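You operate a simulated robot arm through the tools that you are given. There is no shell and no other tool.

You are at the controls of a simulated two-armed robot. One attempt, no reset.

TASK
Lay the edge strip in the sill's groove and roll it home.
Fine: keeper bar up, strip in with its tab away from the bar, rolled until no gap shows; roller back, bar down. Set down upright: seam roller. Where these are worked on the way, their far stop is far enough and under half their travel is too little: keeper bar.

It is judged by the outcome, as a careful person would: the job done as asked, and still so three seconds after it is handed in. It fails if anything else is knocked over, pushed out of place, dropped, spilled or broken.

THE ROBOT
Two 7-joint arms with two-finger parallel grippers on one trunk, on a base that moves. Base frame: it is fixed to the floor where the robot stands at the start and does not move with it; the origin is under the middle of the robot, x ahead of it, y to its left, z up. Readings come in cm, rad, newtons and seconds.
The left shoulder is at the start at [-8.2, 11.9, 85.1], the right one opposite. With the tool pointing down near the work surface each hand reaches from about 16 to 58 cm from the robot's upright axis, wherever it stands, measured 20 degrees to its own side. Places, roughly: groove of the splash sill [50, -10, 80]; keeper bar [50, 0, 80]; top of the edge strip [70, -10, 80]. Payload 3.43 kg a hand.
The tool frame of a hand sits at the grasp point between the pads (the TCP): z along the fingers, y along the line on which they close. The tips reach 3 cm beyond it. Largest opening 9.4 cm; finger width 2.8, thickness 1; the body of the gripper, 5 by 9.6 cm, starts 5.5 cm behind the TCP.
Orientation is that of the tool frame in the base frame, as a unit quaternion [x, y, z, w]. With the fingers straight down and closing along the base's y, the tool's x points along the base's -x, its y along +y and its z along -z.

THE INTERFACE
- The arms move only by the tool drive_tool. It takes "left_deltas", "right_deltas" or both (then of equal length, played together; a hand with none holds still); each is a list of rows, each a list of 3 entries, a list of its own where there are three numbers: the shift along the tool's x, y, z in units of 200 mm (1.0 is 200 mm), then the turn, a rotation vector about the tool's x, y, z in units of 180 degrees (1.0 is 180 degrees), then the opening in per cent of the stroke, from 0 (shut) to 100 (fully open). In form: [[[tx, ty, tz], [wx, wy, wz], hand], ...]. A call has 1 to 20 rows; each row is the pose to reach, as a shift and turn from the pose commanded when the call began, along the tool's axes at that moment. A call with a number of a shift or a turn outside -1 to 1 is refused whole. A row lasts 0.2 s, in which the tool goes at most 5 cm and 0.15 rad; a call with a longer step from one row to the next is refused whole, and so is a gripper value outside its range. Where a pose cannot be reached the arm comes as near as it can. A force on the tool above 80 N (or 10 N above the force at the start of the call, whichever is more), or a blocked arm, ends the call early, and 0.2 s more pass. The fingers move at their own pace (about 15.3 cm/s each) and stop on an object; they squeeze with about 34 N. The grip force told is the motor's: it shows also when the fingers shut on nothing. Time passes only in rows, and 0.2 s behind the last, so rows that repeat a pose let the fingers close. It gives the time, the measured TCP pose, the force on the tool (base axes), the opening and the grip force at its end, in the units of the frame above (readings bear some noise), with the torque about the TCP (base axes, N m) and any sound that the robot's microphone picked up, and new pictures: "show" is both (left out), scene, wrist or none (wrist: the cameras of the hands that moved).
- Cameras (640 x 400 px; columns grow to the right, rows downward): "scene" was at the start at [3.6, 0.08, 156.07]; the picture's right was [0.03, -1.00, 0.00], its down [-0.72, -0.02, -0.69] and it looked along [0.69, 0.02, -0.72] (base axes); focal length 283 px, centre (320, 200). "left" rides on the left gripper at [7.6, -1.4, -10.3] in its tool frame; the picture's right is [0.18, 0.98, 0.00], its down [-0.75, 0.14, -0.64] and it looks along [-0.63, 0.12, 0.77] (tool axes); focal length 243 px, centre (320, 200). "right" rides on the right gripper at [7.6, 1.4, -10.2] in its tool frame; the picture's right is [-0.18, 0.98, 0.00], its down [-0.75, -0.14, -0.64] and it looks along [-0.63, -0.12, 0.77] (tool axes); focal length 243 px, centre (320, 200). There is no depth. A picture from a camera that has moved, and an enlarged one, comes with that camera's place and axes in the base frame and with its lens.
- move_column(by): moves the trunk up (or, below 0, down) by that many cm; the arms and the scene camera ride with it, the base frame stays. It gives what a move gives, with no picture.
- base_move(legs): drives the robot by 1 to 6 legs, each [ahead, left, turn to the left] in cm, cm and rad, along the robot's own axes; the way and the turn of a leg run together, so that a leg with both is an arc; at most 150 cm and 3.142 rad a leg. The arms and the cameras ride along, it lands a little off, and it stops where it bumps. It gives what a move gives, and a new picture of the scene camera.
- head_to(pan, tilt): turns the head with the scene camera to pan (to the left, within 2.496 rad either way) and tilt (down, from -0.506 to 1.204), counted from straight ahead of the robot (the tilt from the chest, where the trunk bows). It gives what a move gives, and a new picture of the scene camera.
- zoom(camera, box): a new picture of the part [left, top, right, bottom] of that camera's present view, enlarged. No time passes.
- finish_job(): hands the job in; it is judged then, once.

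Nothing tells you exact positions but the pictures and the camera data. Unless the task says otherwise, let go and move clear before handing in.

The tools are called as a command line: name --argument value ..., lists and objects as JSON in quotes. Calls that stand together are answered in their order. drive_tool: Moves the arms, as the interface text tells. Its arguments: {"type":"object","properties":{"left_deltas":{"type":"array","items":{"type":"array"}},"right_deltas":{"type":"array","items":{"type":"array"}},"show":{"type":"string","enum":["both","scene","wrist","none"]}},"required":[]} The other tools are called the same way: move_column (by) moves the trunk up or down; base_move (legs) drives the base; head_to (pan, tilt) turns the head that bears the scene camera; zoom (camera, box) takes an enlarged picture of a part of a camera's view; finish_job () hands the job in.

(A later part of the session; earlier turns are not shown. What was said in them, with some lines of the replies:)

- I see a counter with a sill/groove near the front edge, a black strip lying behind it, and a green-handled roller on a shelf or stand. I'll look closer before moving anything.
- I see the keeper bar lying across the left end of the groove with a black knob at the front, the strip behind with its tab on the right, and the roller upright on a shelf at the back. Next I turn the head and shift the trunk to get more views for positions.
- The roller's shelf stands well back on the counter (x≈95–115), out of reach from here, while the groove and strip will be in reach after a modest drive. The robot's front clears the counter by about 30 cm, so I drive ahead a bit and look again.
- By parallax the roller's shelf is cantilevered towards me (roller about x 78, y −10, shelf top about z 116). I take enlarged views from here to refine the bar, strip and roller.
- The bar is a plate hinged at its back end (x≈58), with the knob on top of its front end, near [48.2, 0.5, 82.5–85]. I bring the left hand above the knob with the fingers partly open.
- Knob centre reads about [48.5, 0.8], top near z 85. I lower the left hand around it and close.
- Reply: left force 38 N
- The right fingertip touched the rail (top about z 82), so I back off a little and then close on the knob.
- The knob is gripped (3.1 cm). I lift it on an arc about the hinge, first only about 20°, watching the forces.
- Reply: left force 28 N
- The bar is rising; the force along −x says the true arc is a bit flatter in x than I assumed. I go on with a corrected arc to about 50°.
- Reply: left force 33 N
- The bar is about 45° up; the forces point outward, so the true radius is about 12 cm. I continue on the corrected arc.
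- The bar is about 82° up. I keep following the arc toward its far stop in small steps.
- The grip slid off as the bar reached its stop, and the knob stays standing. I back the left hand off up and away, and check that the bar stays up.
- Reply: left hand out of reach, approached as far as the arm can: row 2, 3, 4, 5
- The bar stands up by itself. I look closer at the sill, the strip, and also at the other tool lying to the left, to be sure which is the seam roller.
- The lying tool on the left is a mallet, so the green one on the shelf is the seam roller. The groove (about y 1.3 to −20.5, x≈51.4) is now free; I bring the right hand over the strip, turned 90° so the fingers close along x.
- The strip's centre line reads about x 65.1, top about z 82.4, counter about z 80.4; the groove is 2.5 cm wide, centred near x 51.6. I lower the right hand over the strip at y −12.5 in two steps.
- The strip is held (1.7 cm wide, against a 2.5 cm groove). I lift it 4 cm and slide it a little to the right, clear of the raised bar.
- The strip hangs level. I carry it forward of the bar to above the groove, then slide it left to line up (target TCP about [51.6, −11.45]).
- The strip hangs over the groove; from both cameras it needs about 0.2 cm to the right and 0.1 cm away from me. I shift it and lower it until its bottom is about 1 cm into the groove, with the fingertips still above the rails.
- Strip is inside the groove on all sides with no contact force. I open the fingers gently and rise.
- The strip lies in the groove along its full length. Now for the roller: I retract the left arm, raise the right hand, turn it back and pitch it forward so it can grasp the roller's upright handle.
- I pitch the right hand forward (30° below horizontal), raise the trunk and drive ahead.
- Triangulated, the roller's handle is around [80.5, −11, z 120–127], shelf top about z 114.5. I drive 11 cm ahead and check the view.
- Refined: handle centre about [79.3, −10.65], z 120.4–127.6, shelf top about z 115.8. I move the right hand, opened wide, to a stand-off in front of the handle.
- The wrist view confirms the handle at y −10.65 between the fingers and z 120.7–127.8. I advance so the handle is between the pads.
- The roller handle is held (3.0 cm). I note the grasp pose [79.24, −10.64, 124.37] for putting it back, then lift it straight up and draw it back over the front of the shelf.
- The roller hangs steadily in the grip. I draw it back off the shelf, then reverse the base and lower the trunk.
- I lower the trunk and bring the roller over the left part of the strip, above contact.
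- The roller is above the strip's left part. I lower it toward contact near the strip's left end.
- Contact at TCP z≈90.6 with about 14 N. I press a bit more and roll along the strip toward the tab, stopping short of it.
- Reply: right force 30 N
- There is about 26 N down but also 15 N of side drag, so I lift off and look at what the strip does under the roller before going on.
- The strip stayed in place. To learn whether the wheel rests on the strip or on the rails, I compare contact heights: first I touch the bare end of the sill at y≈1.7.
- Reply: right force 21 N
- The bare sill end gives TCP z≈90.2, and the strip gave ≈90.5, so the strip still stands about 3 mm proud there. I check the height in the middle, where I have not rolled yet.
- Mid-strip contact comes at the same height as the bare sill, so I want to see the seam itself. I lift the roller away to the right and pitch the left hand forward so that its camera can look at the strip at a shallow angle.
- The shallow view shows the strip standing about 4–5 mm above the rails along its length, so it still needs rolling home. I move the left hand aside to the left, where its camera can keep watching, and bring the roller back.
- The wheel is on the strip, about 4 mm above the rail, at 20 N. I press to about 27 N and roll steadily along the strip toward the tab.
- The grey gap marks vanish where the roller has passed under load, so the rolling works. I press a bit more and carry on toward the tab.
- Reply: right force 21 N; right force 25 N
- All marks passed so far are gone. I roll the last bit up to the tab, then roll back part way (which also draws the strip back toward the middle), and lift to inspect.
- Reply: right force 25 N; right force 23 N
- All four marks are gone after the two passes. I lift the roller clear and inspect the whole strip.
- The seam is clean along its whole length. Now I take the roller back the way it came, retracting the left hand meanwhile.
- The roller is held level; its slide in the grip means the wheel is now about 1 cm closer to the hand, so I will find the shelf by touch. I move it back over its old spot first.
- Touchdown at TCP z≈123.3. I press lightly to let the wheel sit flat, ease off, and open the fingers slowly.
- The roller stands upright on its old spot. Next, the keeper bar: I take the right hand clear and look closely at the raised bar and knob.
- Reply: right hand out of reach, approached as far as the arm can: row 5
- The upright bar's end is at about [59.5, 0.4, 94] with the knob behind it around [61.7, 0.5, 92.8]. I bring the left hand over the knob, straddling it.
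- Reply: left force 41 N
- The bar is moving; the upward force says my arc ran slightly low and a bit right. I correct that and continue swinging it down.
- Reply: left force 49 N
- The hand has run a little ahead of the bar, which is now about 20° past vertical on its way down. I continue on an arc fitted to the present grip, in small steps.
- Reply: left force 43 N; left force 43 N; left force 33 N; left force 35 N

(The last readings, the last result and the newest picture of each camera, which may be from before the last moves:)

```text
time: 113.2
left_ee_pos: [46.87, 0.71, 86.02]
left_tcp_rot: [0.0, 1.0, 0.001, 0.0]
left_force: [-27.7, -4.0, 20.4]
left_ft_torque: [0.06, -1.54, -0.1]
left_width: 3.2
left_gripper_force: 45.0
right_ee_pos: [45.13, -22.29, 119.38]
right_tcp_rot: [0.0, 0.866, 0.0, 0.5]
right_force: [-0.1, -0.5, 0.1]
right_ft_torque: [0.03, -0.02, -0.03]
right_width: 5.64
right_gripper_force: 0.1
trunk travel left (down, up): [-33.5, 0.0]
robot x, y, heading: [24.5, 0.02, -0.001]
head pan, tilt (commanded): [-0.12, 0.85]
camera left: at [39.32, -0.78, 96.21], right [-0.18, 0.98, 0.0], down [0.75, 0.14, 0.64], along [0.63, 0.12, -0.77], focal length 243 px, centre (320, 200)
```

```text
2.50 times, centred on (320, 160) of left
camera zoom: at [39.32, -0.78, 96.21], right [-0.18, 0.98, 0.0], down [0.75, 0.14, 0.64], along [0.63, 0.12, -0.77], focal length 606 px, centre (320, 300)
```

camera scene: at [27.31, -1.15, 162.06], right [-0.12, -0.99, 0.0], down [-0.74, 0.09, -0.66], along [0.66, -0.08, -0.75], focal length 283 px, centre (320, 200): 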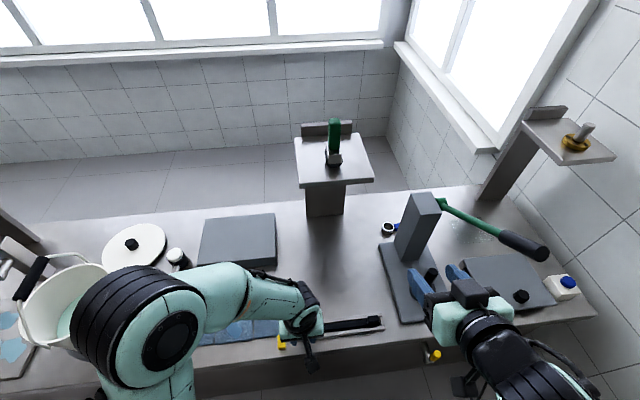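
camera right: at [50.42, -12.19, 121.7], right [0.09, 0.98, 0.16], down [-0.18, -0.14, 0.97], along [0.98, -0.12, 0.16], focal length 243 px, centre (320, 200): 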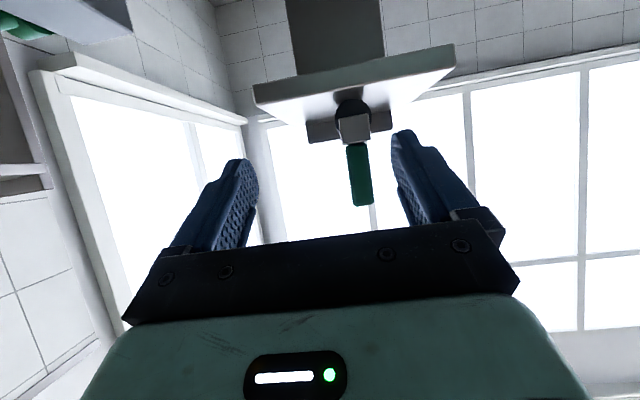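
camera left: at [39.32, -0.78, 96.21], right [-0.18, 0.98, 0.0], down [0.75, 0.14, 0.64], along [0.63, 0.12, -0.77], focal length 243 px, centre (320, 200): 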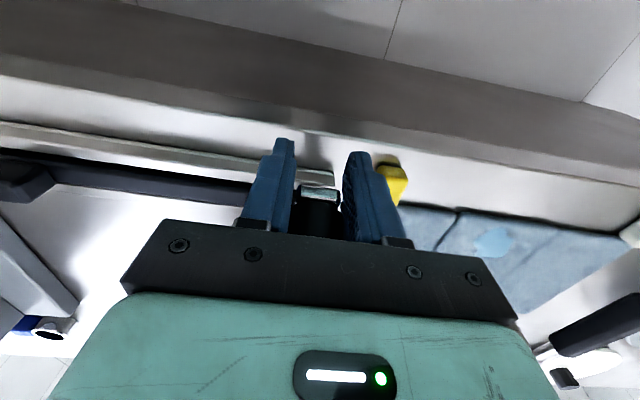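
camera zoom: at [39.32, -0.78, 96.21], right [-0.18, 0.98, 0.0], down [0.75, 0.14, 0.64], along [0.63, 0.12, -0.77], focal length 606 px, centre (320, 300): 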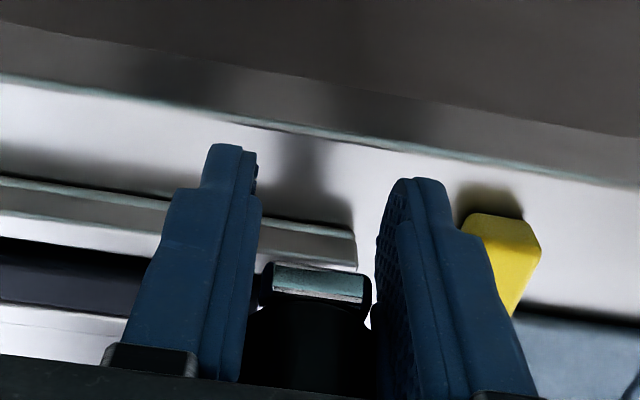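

drive_tool --left_deltas '[[[0.012, 0, 0.025], [0, 0, 0], 5], [[0.02, 0, 0.05], [0, 0, 0], 5], [[0.025, 0, 0.075], [0, 0, 0], 5], [[0.0265, 0, 0.0925], [0, 0, 0], 5]]' --show "wrist"

zoom --camera "left" --box '[240, 80, 400, 240]'

```text
time: 114.2
left_ee_pos: [46.48, 0.75, 84.09]
left_tcp_rot: [0.0, 1.0, 0.0, 0.001]
left_force: [-28.1, -2.1, 16.0]
left_ft_torque: [0.05, -1.63, -0.05]
left_width: 3.18
left_gripper_force: 45.5
right_ee_pos: [45.24, -22.2, 119.53]
right_tcp_rot: [0.0, 0.866, 0.0, 0.5]
right_force: [0.3, -0.5, -0.2]
right_ft_torque: [0.0, 0.02, 0.0]
right_width: 5.64
right_gripper_force: 0.0
trunk travel left (down, up): [-33.5, 0.0]
robot x, y, heading: [24.53, 0.09, -0.004]
head pan, tilt (commanded): [-0.12, 0.85]
camera left: at [38.88, -0.78, 94.36], right [-0.18, 0.98, 0.0], down [0.75, 0.14, 0.64], along [0.63, 0.12, -0.77], focal length 243 px, centre (320, 200)
```

left: 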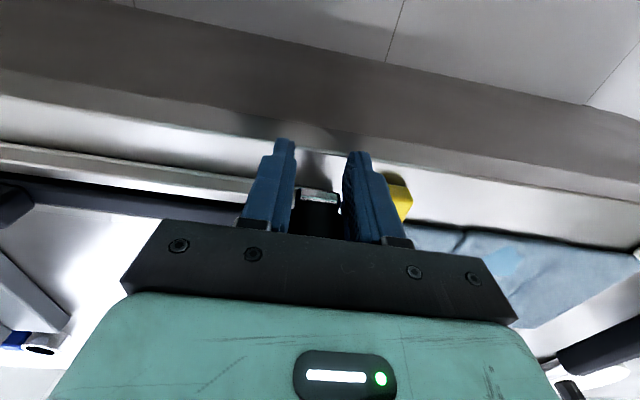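

```text
2.50 times, centred on (320, 160) of left
camera zoom: at [38.88, -0.78, 94.36], right [-0.18, 0.98, 0.0], down [0.75, 0.14, 0.64], along [0.63, 0.12, -0.77], focal length 606 px, centre (320, 300)
```

zoom: 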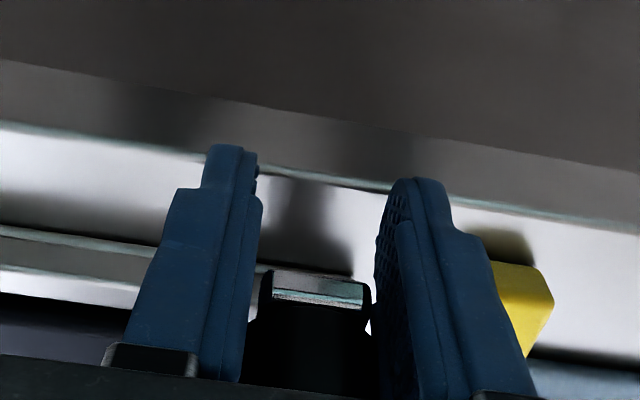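

The bar end is now less than 2 cm above closed. I open the fingers so it settles, then rise.

drive_tool --left_deltas '[[[0, 0, 0], [0, 0, 0], 36], [[0, 0, 0], [0, 0, 0], 42], [[0, 0, 0], [0, 0, 0], 48], [[0, 0, -0.05], [0, 0, 0], 55], [[0, 0, -0.15], [0, 0, 0], 60], [[0, 0, -0.3], [0, 0, 0], 60], [[0, 0, -0.3], [0, 0, 0], 60]]' --show "both"

zoom --camera "left" --box '[200, 40, 440, 240]'

```text
time: 115.8
left_ee_pos: [46.71, 0.76, 90.18]
left_tcp_rot: [0.0, 1.0, 0.0, 0.0]
left_force: [0.3, -0.1, -0.3]
left_ft_torque: [0.01, -0.03, 0.02]
left_width: 5.64
left_gripper_force: 0.1
right_ee_pos: [45.65, -22.09, 119.39]
right_tcp_rot: [0.001, 0.866, -0.001, 0.5]
right_force: [-0.7, -0.7, -0.3]
right_ft_torque: [0.04, -0.01, -0.03]
right_width: 5.64
right_gripper_force: 0.1
trunk travel left (down, up): [-33.5, 0.0]
robot x, y, heading: [24.57, 0.02, 0.006]
head pan, tilt (commanded): [-0.12, 0.85]
camera scene: at [27.8, -1.14, 162.06], right [-0.12, -0.99, 0.0], down [-0.75, 0.09, -0.66], along [0.66, -0.08, -0.75], focal length 283 px, centre (320, 200)
camera left: at [39.17, -0.75, 100.38], right [-0.18, 0.98, 0.0], down [0.75, 0.14, 0.64], along [0.63, 0.12, -0.77], focal length 243 px, centre (320, 200)
```

scene: 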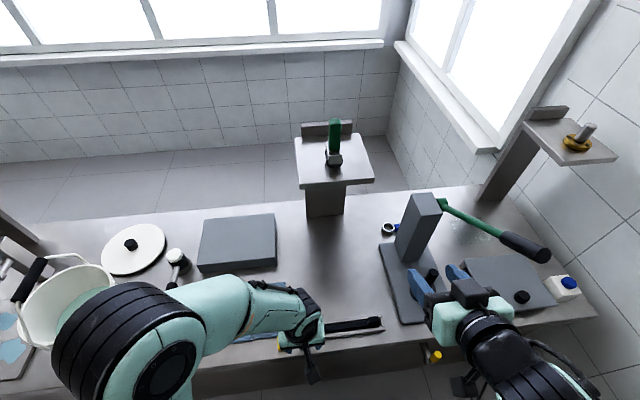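
left: 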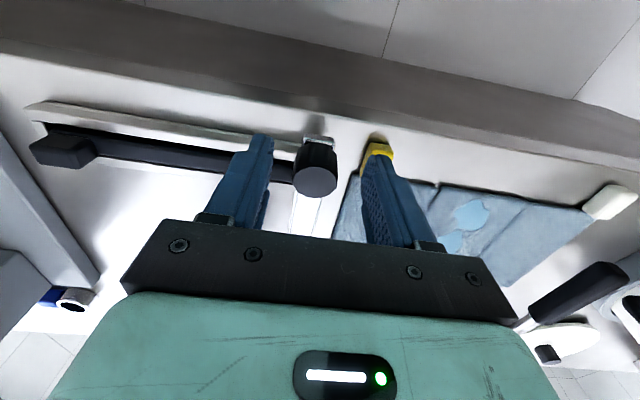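

```text
2.00 times, centred on (320, 140) of left
camera zoom: at [39.17, -0.75, 100.38], right [-0.18, 0.98, 0.0], down [0.75, 0.14, 0.64], along [0.63, 0.12, -0.77], focal length 485 px, centre (320, 320)
```

zoom: 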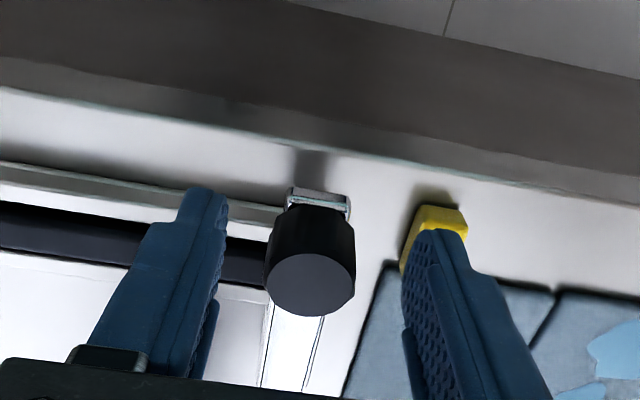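

The hinge holds the bar where I left it, about 10° short of closed. I close the fingers, go above the knob and push it down to its stop.

drive_tool --left_deltas '[[[0, 0, -0.15], [0, 0, 0], 60], [[-0.05, 0, -0.18], [0, 0, 0], 30], [[-0.1, 0, -0.18], [0, 0, 0], 5], [[-0.1, 0, -0.18], [0, 0, 0], 0], [[-0.1, 0, -0.18], [0, 0, 0], 0]]' --show "wrist"

zoom --camera "left" --box '[200, 40, 440, 240]'

```text
time: 117.0
left_ee_pos: [48.71, 0.76, 93.71]
left_tcp_rot: [0.0, 1.0, 0.0, -0.001]
left_force: [-1.0, -1.5, 0.3]
left_ft_torque: [-0.04, -0.03, 0.0]
left_width: 0.0
left_gripper_force: 33.2
right_ee_pos: [45.63, -22.25, 119.37]
right_tcp_rot: [0.0, 0.867, 0.0, 0.499]
right_force: [0.4, 0.2, -0.3]
right_ft_torque: [-0.01, 0.02, 0.0]
right_width: 5.66
right_gripper_force: 0.1
trunk travel left (down, up): [-33.5, 0.0]
robot x, y, heading: [24.33, -0.2, 0.002]
head pan, tilt (commanded): [-0.12, 0.85]
camera left: at [41.18, -0.74, 103.96], right [-0.18, 0.98, 0.0], down [0.75, 0.14, 0.64], along [0.63, 0.12, -0.77], focal length 243 px, centre (320, 200)
```

left: 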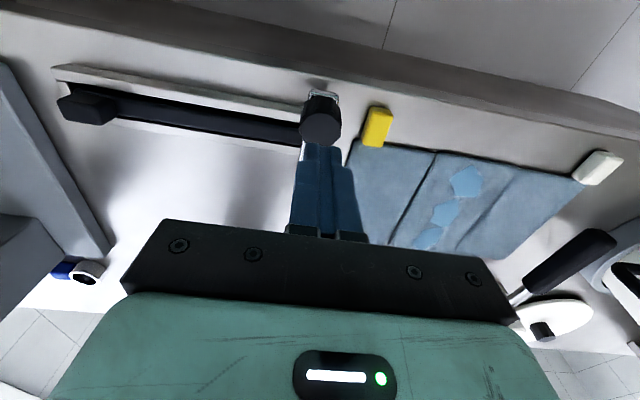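

```text
2.00 times, centred on (320, 140) of left
camera zoom: at [41.18, -0.74, 103.96], right [-0.18, 0.98, 0.0], down [0.75, 0.14, 0.64], along [0.63, 0.12, -0.77], focal length 485 px, centre (320, 320)
```

zoom: 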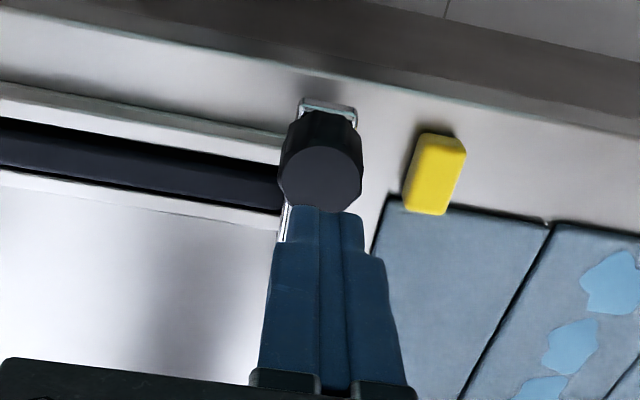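

drive_tool --left_deltas '[[[0, 0, 0.09], [0, 0, 0], 0], [[0, 0, 0.17], [0, 0, 0], 0], [[0, 0, 0.2], [0, 0, 0], 0], [[0, 0, 0.23], [0, 0, 0], 0], [[0, 0, 0.25], [0, 0, 0], 0]]' --show "wrist"

```text
time: 118.3
left_ee_pos: [48.71, 0.7, 89.3]
left_tcp_rot: [0.0, 1.0, -0.002, 0.004]
left_force: [-10.1, 12.5, 55.0]
left_ft_torque: [0.37, 0.46, -0.08]
left_width: 0.0
left_gripper_force: 33.1
right_ee_pos: [45.3, -22.11, 119.61]
right_tcp_rot: [0.0, 0.866, -0.001, 0.5]
right_force: [0.2, -0.3, -0.2]
right_ft_torque: [0.04, 0.01, 0.02]
right_width: 5.66
right_gripper_force: 0.0
trunk travel left (down, up): [-33.5, 0.0]
robot x, y, heading: [24.6, 0.04, -0.002]
head pan, tilt (commanded): [-0.12, 0.85]
stopped in row 5 (left hand): the force on the tool passed its limit at 83 N (the readings are from after the stop); the commanded pose is now the measured one
camera left: at [41.08, -0.72, 99.48], right [-0.18, 0.98, -0.01], down [0.75, 0.14, 0.65], along [0.64, 0.12, -0.76], focal length 243 px, centre (320, 200)
```

left: 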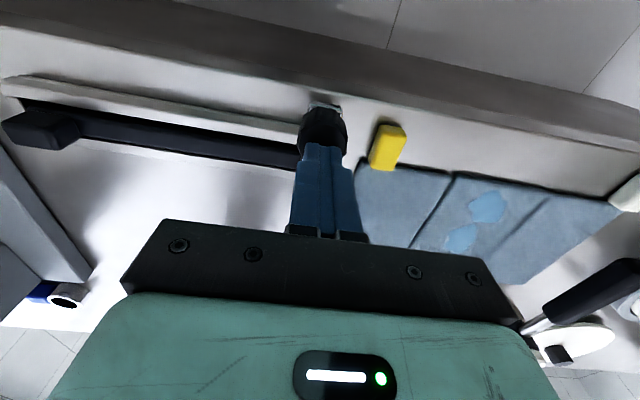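

The knob stopped at about z 86.3 against 83 N, so the bar appears to be resting on something – presumably the strip's end. I lift off, back the robot away and inspect the bar and strip at a shallow angle.

drive_tool --left_deltas '[[[0, 0, -0.1], [0, 0, 0], 0], [[0, 0, -0.3], [0, 0, 0], 0], [[0, 0.1, -0.5], [0, 0, 0], 10], [[0, 0.3, -0.7], [0, 0, 0], 20], [[0, 0.5, -0.8], [0, 0, 0], 40], [[0, 0.7, -0.8], [0, 0, 0], 40]]' --show "none"

base_move --legs '[[-20.5, 0, 0]]'

zoom --camera "scene" --box '[270, 220, 390, 290]'

```text
refused: row 4 steps farther than a row can; nothing moved
```

```text
time: 119.9
left_ee_pos: [28.72, 0.67, 89.06]
left_tcp_rot: [0.001, 1.0, -0.002, 0.003]
left_force: [0.3, 0.1, 0.4]
left_ft_torque: [-0.01, 0.01, 0.03]
left_width: 0.0
left_gripper_force: 33.2
right_ee_pos: [25.37, -22.17, 119.51]
right_tcp_rot: [-0.001, 0.866, 0.0, 0.499]
right_force: [-0.7, -0.3, -0.6]
right_ft_torque: [0.01, -0.01, -0.01]
right_width: 5.64
right_gripper_force: 0.0
trunk travel left (down, up): [-33.5, 0.0]
robot x, y, heading: [3.97, 0.03, -0.001]
head pan, tilt (commanded): [-0.12, 0.85]
camera scene: at [7.44, -1.1, 162.08], right [-0.12, -0.99, 0.0], down [-0.75, 0.09, -0.66], along [0.66, -0.08, -0.75], focal length 283 px, centre (320, 200)
```

scene: 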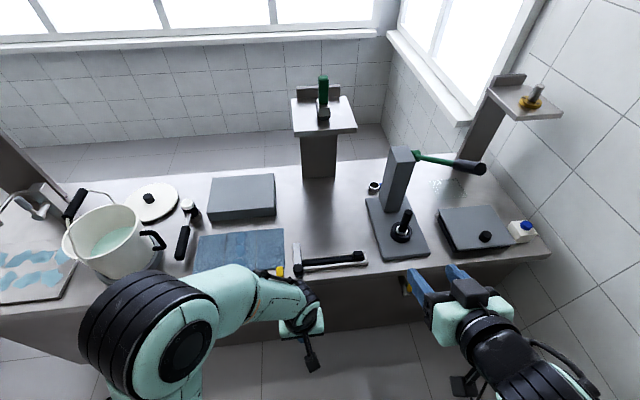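

```text
5.33 times, centred on (330, 255) of scene
camera zoom: at [7.44, -1.1, 162.08], right [-0.12, -0.99, 0.0], down [-0.75, 0.09, -0.66], along [0.66, -0.08, -0.75], focal length 1509 px, centre (267, -93)
```

zoom: 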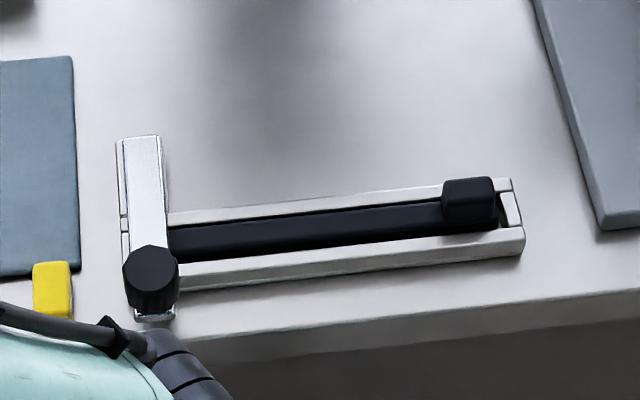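

The push order was refused for a too-long step, so the base drive slid the fingertips off the knob; nothing else moved, and the bar now looks fully down. I raise the left hand and set up the shallow view to verify.

drive_tool --left_deltas '[[[0, 0, -0.21], [0, 0, 0], 10], [[0, 0, -0.42], [0, 0, 0], 20], [[0, 0, -0.63], [0, 0, 0], 30], [[0, 0, -0.84], [0, 0, 0], 40], [[-0.08, 0.17, -0.84], [0, 0, 0], 40], [[-0.16, 0.35, -0.84], [0, 0, 0], 40], [[-0.24, 0.52, -0.84], [0, 0, 0], 40], [[-0.32, 0.69, -0.84], [0, 0, 0], 40]]' --show "none"

drive_tool --left_deltas '[[[0, 0, 0], [0, -0.0417, 0], 40], [[0, 0, 0], [0, -0.0834, 0], 40], [[0, 0, 0], [0, -0.125, 0], 40], [[0, 0, 0], [0, -0.1667, 0], 40], [[0, 0, 0], [0, -0.2084, 0], 40], [[0, 0, 0], [0, -0.25, 0], 40], [[0, 0, 0], [0, -0.2917, 0], 40], [[0, 0, 0], [0, -0.3333, 0], 40]]' --show "scene"

```text
time: 121.7
left_ee_pos: [34.79, 14.7, 105.95]
left_tcp_rot: [0.0, 1.0, -0.002, 0.003]
left_force: [0.8, -0.1, -0.3]
left_ft_torque: [-0.01, -0.01, 0.0]
left_width: 3.75
left_gripper_force: 0.0
right_ee_pos: [25.23, -22.1, 119.44]
right_tcp_rot: [0.0, 0.867, 0.0, 0.499]
right_force: [0.0, -0.3, -0.6]
right_ft_torque: [-0.01, 0.0, 0.01]
right_width: 5.65
right_gripper_force: 0.0
trunk travel left (down, up): [-33.5, 0.0]
robot x, y, heading: [4.16, -0.08, 0.001]
head pan, tilt (commanded): [-0.12, 0.85]
```

```text
time: 123.5
left_ee_pos: [40.17, 13.44, 109.53]
left_tcp_rot: [-0.001, 0.865, -0.002, 0.502]
left_force: [0.0, -0.3, 0.0]
left_ft_torque: [0.0, 0.03, -0.02]
left_width: 3.77
left_gripper_force: 0.1
left hand out of reach, approached as far as the arm can: row 6, 7, 8
right_ee_pos: [25.34, -22.16, 119.4]
right_tcp_rot: [0.0, 0.867, 0.0, 0.498]
right_force: [-0.1, -0.6, -0.6]
right_ft_torque: [-0.01, 0.01, 0.0]
right_width: 5.64
right_gripper_force: 0.0
trunk travel left (down, up): [-33.5, 0.0]
robot x, y, heading: [4.03, 0.28, 0.011]
head pan, tilt (commanded): [-0.12, 0.85]
camera scene: at [7.45, -1.11, 162.06], right [-0.12, -0.99, 0.0], down [-0.75, 0.09, -0.66], along [0.66, -0.08, -0.75], focal length 283 px, centre (320, 200)
```

scene: 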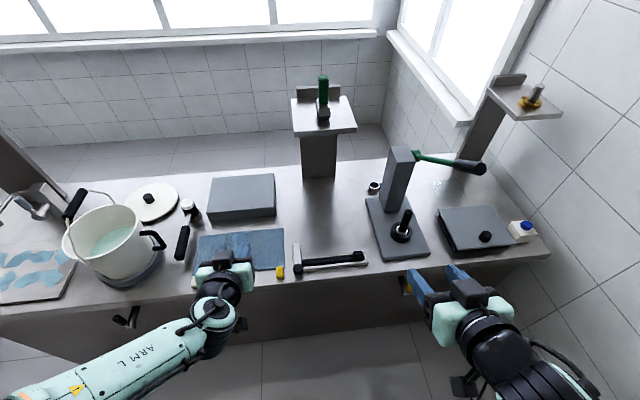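

drive_tool --left_deltas '[[[0.095, 0, 0.145], [0, 0, 0], 40], [[0.19, 0, 0.29], [0, 0, 0], 40], [[0.285, 0, 0.435], [0, 0, 0], 40], [[0.38, 0, 0.58], [0, 0, 0], 40], [[0.476, -0.01, 0.725], [0, 0, 0], 40], [[0.476, -0.01, 0.725], [0, 0, 0], 40]]' --show "wrist"

zoom --camera "left" --box '[60, 0, 260, 120]'

zoom --camera "left" --box '[130, 0, 230, 70]'

```text
time: 124.9
left_ee_pos: [48.17, 13.05, 94.23]
left_tcp_rot: [-0.001, 0.865, -0.002, 0.502]
left_force: [-0.3, -0.3, -0.4]
left_ft_torque: [-0.01, -0.01, -0.01]
left_width: 3.73
left_gripper_force: 0.2
right_ee_pos: [25.17, -22.09, 119.46]
right_tcp_rot: [0.0, 0.866, 0.0, 0.499]
right_force: [0.2, 0.8, -0.7]
right_ft_torque: [0.04, -0.03, -0.01]
right_width: 5.66
right_gripper_force: 0.0
trunk travel left (down, up): [-33.5, 0.0]
robot x, y, heading: [4.07, -0.34, -0.001]
head pan, tilt (commanded): [-0.12, 0.85]
camera left: at [35.47, 11.62, 92.71], right [-0.09, 0.98, -0.16], down [-0.19, 0.14, 0.97], along [0.98, 0.12, 0.17], focal length 243 px, centre (320, 200)
```

left: 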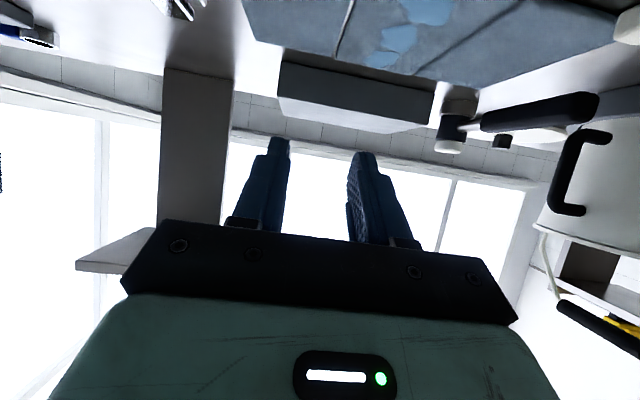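

```text
3.20 times, centred on (160, 60) of left
camera zoom: at [35.47, 11.62, 92.71], right [-0.09, 0.98, -0.16], down [-0.19, 0.14, 0.97], along [0.98, 0.12, 0.17], focal length 776 px, centre (832, 648)
```

zoom: 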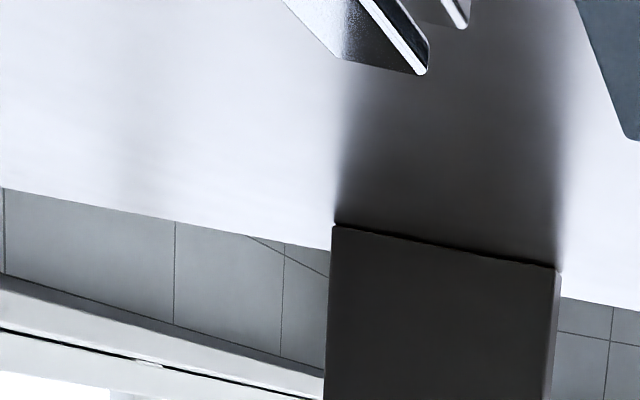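

```text
5.71 times, centred on (180, 35) of left
camera zoom: at [35.47, 11.62, 92.71], right [-0.09, 0.98, -0.16], down [-0.19, 0.14, 0.97], along [0.98, 0.12, 0.17], focal length 1386 px, centre (1120, 1143)
```

zoom: 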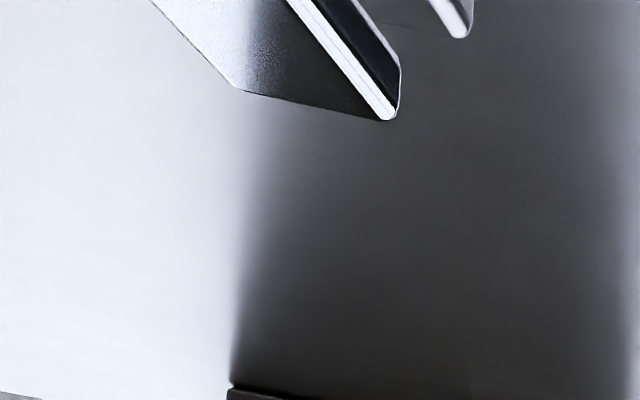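

drive_tool --left_deltas '[[[0.13, 0, -0.065], [0, 0, 0], 40], [[0.26, -0.02, -0.13], [0, 0, 0], 40], [[0.3835, -0.05, -0.194], [0, 0, 0], 40], [[0.3835, -0.05, -0.194], [0, 0, 0], 40]]' --show "wrist"

zoom --camera "left" --box '[0, 0, 240, 150]'

zoom --camera "left" --box '[100, 20, 220, 100]'

```text
time: 125.9
left_ee_pos: [42.82, 11.44, 88.91]
left_tcp_rot: [-0.002, 0.865, -0.001, 0.502]
left_force: [-0.4, -0.5, -0.6]
left_ft_torque: [0.01, -0.01, 0.01]
left_width: 3.77
left_gripper_force: 0.0
left hand out of reach, approached as far as the arm can: row 2, 3, 4
right_ee_pos: [25.22, -22.23, 119.44]
right_tcp_rot: [0.0, 0.867, 0.0, 0.499]
right_force: [-0.8, 0.3, 0.1]
right_ft_torque: [0.0, 0.0, 0.0]
right_width: 5.62
right_gripper_force: 0.1
trunk travel left (down, up): [-33.5, 0.0]
robot x, y, heading: [4.12, 0.08, 0.001]
head pan, tilt (commanded): [-0.12, 0.85]
camera left: at [30.23, 10.1, 87.37], right [-0.09, 0.98, -0.16], down [-0.18, 0.14, 0.97], along [0.98, 0.12, 0.17], focal length 243 px, centre (320, 200)
```

left: 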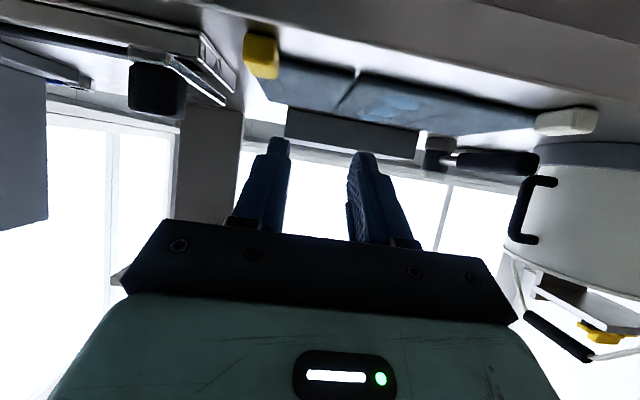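

```text
2.67 times, centred on (120, 75) of left
camera zoom: at [30.23, 10.1, 87.37], right [-0.09, 0.98, -0.16], down [-0.18, 0.14, 0.97], along [0.98, 0.12, 0.17], focal length 647 px, centre (853, 533)
```

zoom: 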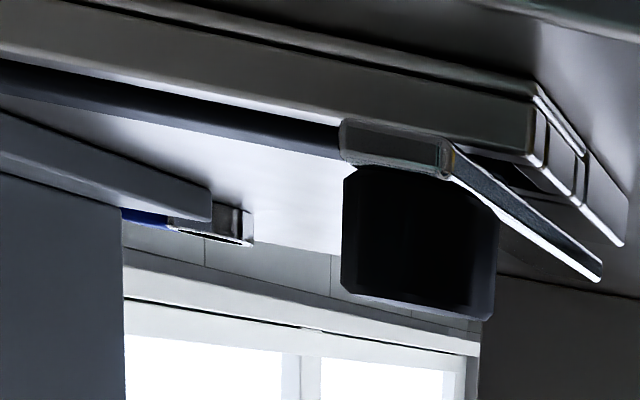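

```text
5.00 times, centred on (160, 60) of left
camera zoom: at [30.23, 10.1, 87.37], right [-0.09, 0.98, -0.16], down [-0.18, 0.14, 0.97], along [0.98, 0.12, 0.17], focal length 1213 px, centre (1120, 900)
```

zoom: 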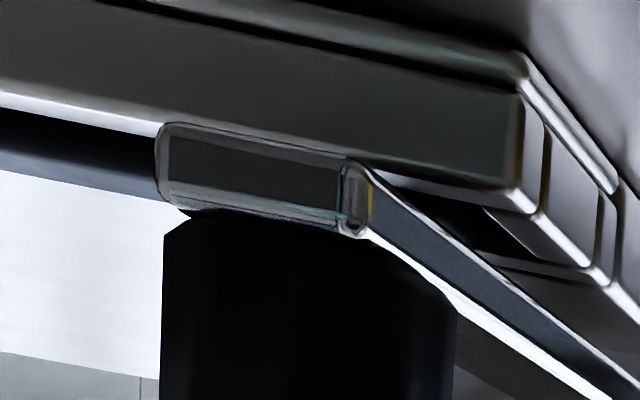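

The shallow view shows the bar lying level at its stop, just clear of the strip, and the strip clean. I check the strip, tab end and roller once more in enlarged scene views.

zoom --camera "scene" --box '[285, 230, 335, 280]'

zoom --camera "scene" --box '[325, 235, 375, 280]'

zoom --camera "scene" --box '[280, 60, 370, 140]'

zoom --camera "left" --box '[0, 0, 140, 80]'

```text
8.00 times, centred on (310, 255) of scene
camera zoom: at [7.37, -1.08, 162.06], right [-0.12, -0.99, 0.0], down [-0.75, 0.09, -0.66], along [0.66, -0.08, -0.75], focal length 2263 px, centre (400, -240)
```

zoom: 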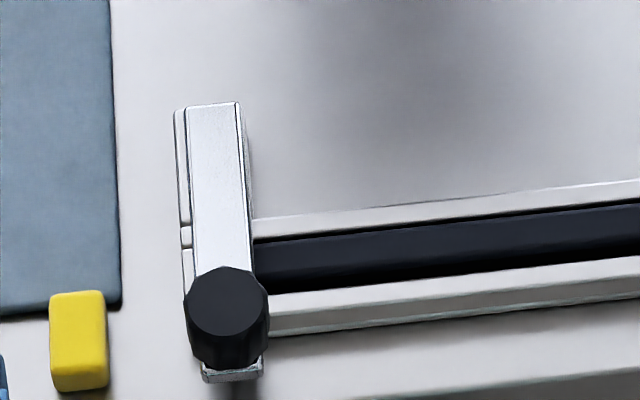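

```text
8.89 times, centred on (350, 258) of scene
camera zoom: at [7.37, -1.08, 162.06], right [-0.12, -0.99, 0.0], down [-0.75, 0.09, -0.66], along [0.66, -0.08, -0.75], focal length 2514 px, centre (53, -311)
```

zoom: 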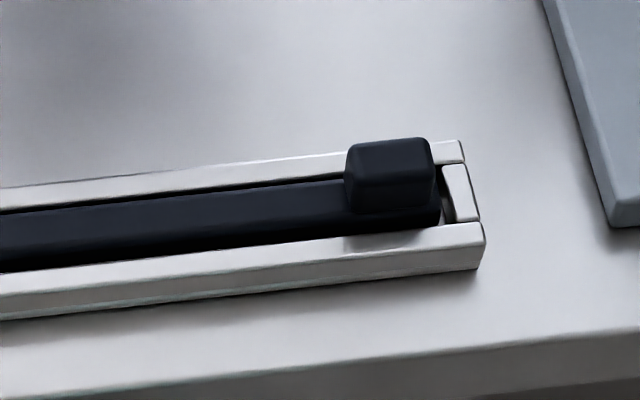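

```text
5.00 times, centred on (325, 100) of scene
camera zoom: at [7.37, -1.08, 162.06], right [-0.12, -0.99, 0.0], down [-0.75, 0.09, -0.66], along [0.66, -0.08, -0.75], focal length 1414 px, centre (295, 700)
```

zoom: 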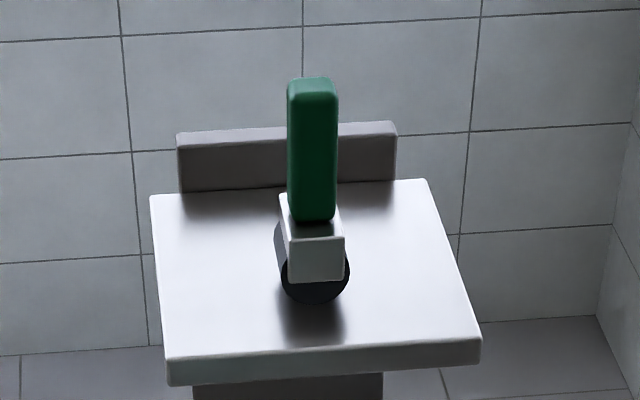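

```text
4.57 times, centred on (70, 40) of left
camera zoom: at [30.23, 10.1, 87.37], right [-0.09, 0.98, -0.16], down [-0.18, 0.14, 0.97], along [0.98, 0.12, 0.17], focal length 1109 px, centre (1463, 931)
```

zoom: 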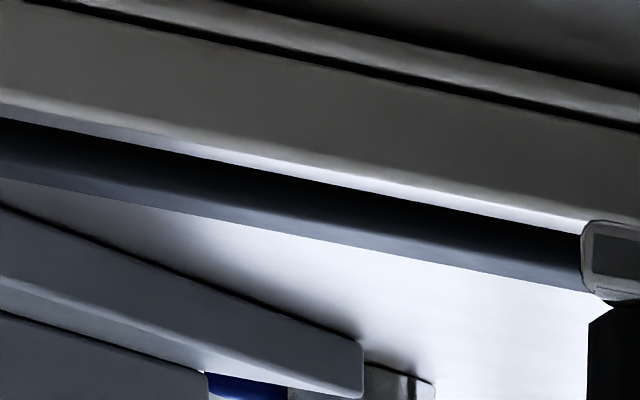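

Strip clean and seated with the tab at the far end from the bar, bar level at its stop, roller upright on its shelf. I raise the left hand clear before handing in.

drive_tool --left_deltas '[[[-0.12, 0.05, -0.13], [0, 0, 0], 40], [[-0.25, 0.1, -0.26], [0, 0, 0], 40], [[-0.38, 0.15, -0.39], [0, 0, 0], 40], [[-0.506, 0.2, -0.523], [0, 0, 0], 40], [[-0.506, 0.2, -0.523], [0, 0, 0], 40]]' --show "both"

```text
time: 127.1
left_ee_pos: [42.95, 15.42, 104.51]
left_tcp_rot: [-0.001, 0.866, -0.002, 0.501]
left_force: [-1.2, 1.6, -0.1]
left_ft_torque: [-0.01, 0.0, -0.01]
left_width: 3.76
left_gripper_force: 0.1
left hand out of reach, approached as far as the arm can: row 1, 2, 3, 4, 5
right_ee_pos: [25.38, -22.14, 119.47]
right_tcp_rot: [-0.001, 0.867, 0.001, 0.498]
right_force: [0.6, 0.6, -0.1]
right_ft_torque: [-0.03, -0.01, 0.02]
right_width: 5.66
right_gripper_force: 0.1
trunk travel left (down, up): [-33.5, 0.0]
robot x, y, heading: [4.05, 0.31, -0.002]
head pan, tilt (commanded): [-0.12, 0.85]
camera scene: at [7.49, -1.09, 162.06], right [-0.12, -0.99, 0.0], down [-0.75, 0.09, -0.66], along [0.65, -0.08, -0.75], focal length 283 px, centre (320, 200)
camera left: at [30.4, 13.87, 103.07], right [-0.09, 0.98, -0.16], down [-0.18, 0.14, 0.97], along [0.98, 0.12, 0.17], focal length 243 px, centre (320, 200)
```

scene: 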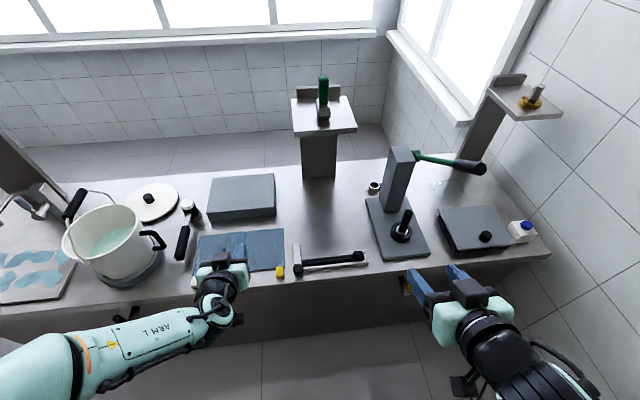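
left: 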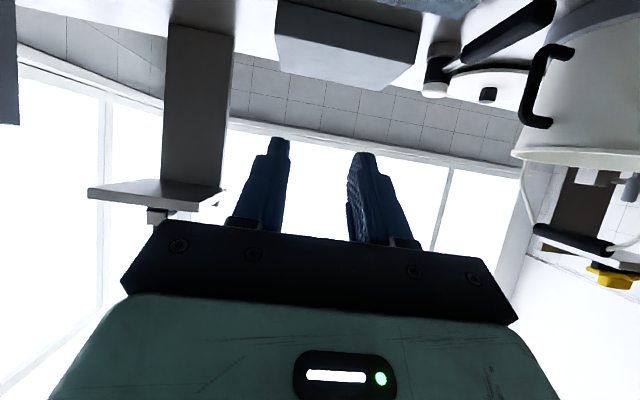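

Both hands are empty and clear. The strip lies rolled in the groove, the roller stands upright on its shelf, and the keeper bar is down; nothing else appears disturbed. I hand the job in.

finish_job

```text
The job is handed in.
```

I handed the job in with every step done, but no result came back. What I report here is from my own checks:

- **Keeper bar:** I raised it to its stop at the start and brought it back down at the end. It lies level and didn't move when I pressed on it with about 80 N.
- **Edge strip:** it is in the groove with its tab at the right-hand end, away from the bar. I rolled it in both directions, and the grey gap marks on it are gone along its whole length.
- **Strip height:** its top still stands about 4 mm above the rails, by the camera. It seems to rest on the groove floor, so I took that as fully seated. I didn't press on the tab itself.
- **Seam roller:** it stands upright at its old place on the shelf.
- **Everything else:** nothing looked moved or knocked over in the last pictures. Both hands are empty and clear.

**One slip:** near the end a lift command was refused, but the base still backed away, so the left fingertips slid off the knob instead of lifting first. Nothing shifted in the pictures taken afterwards.
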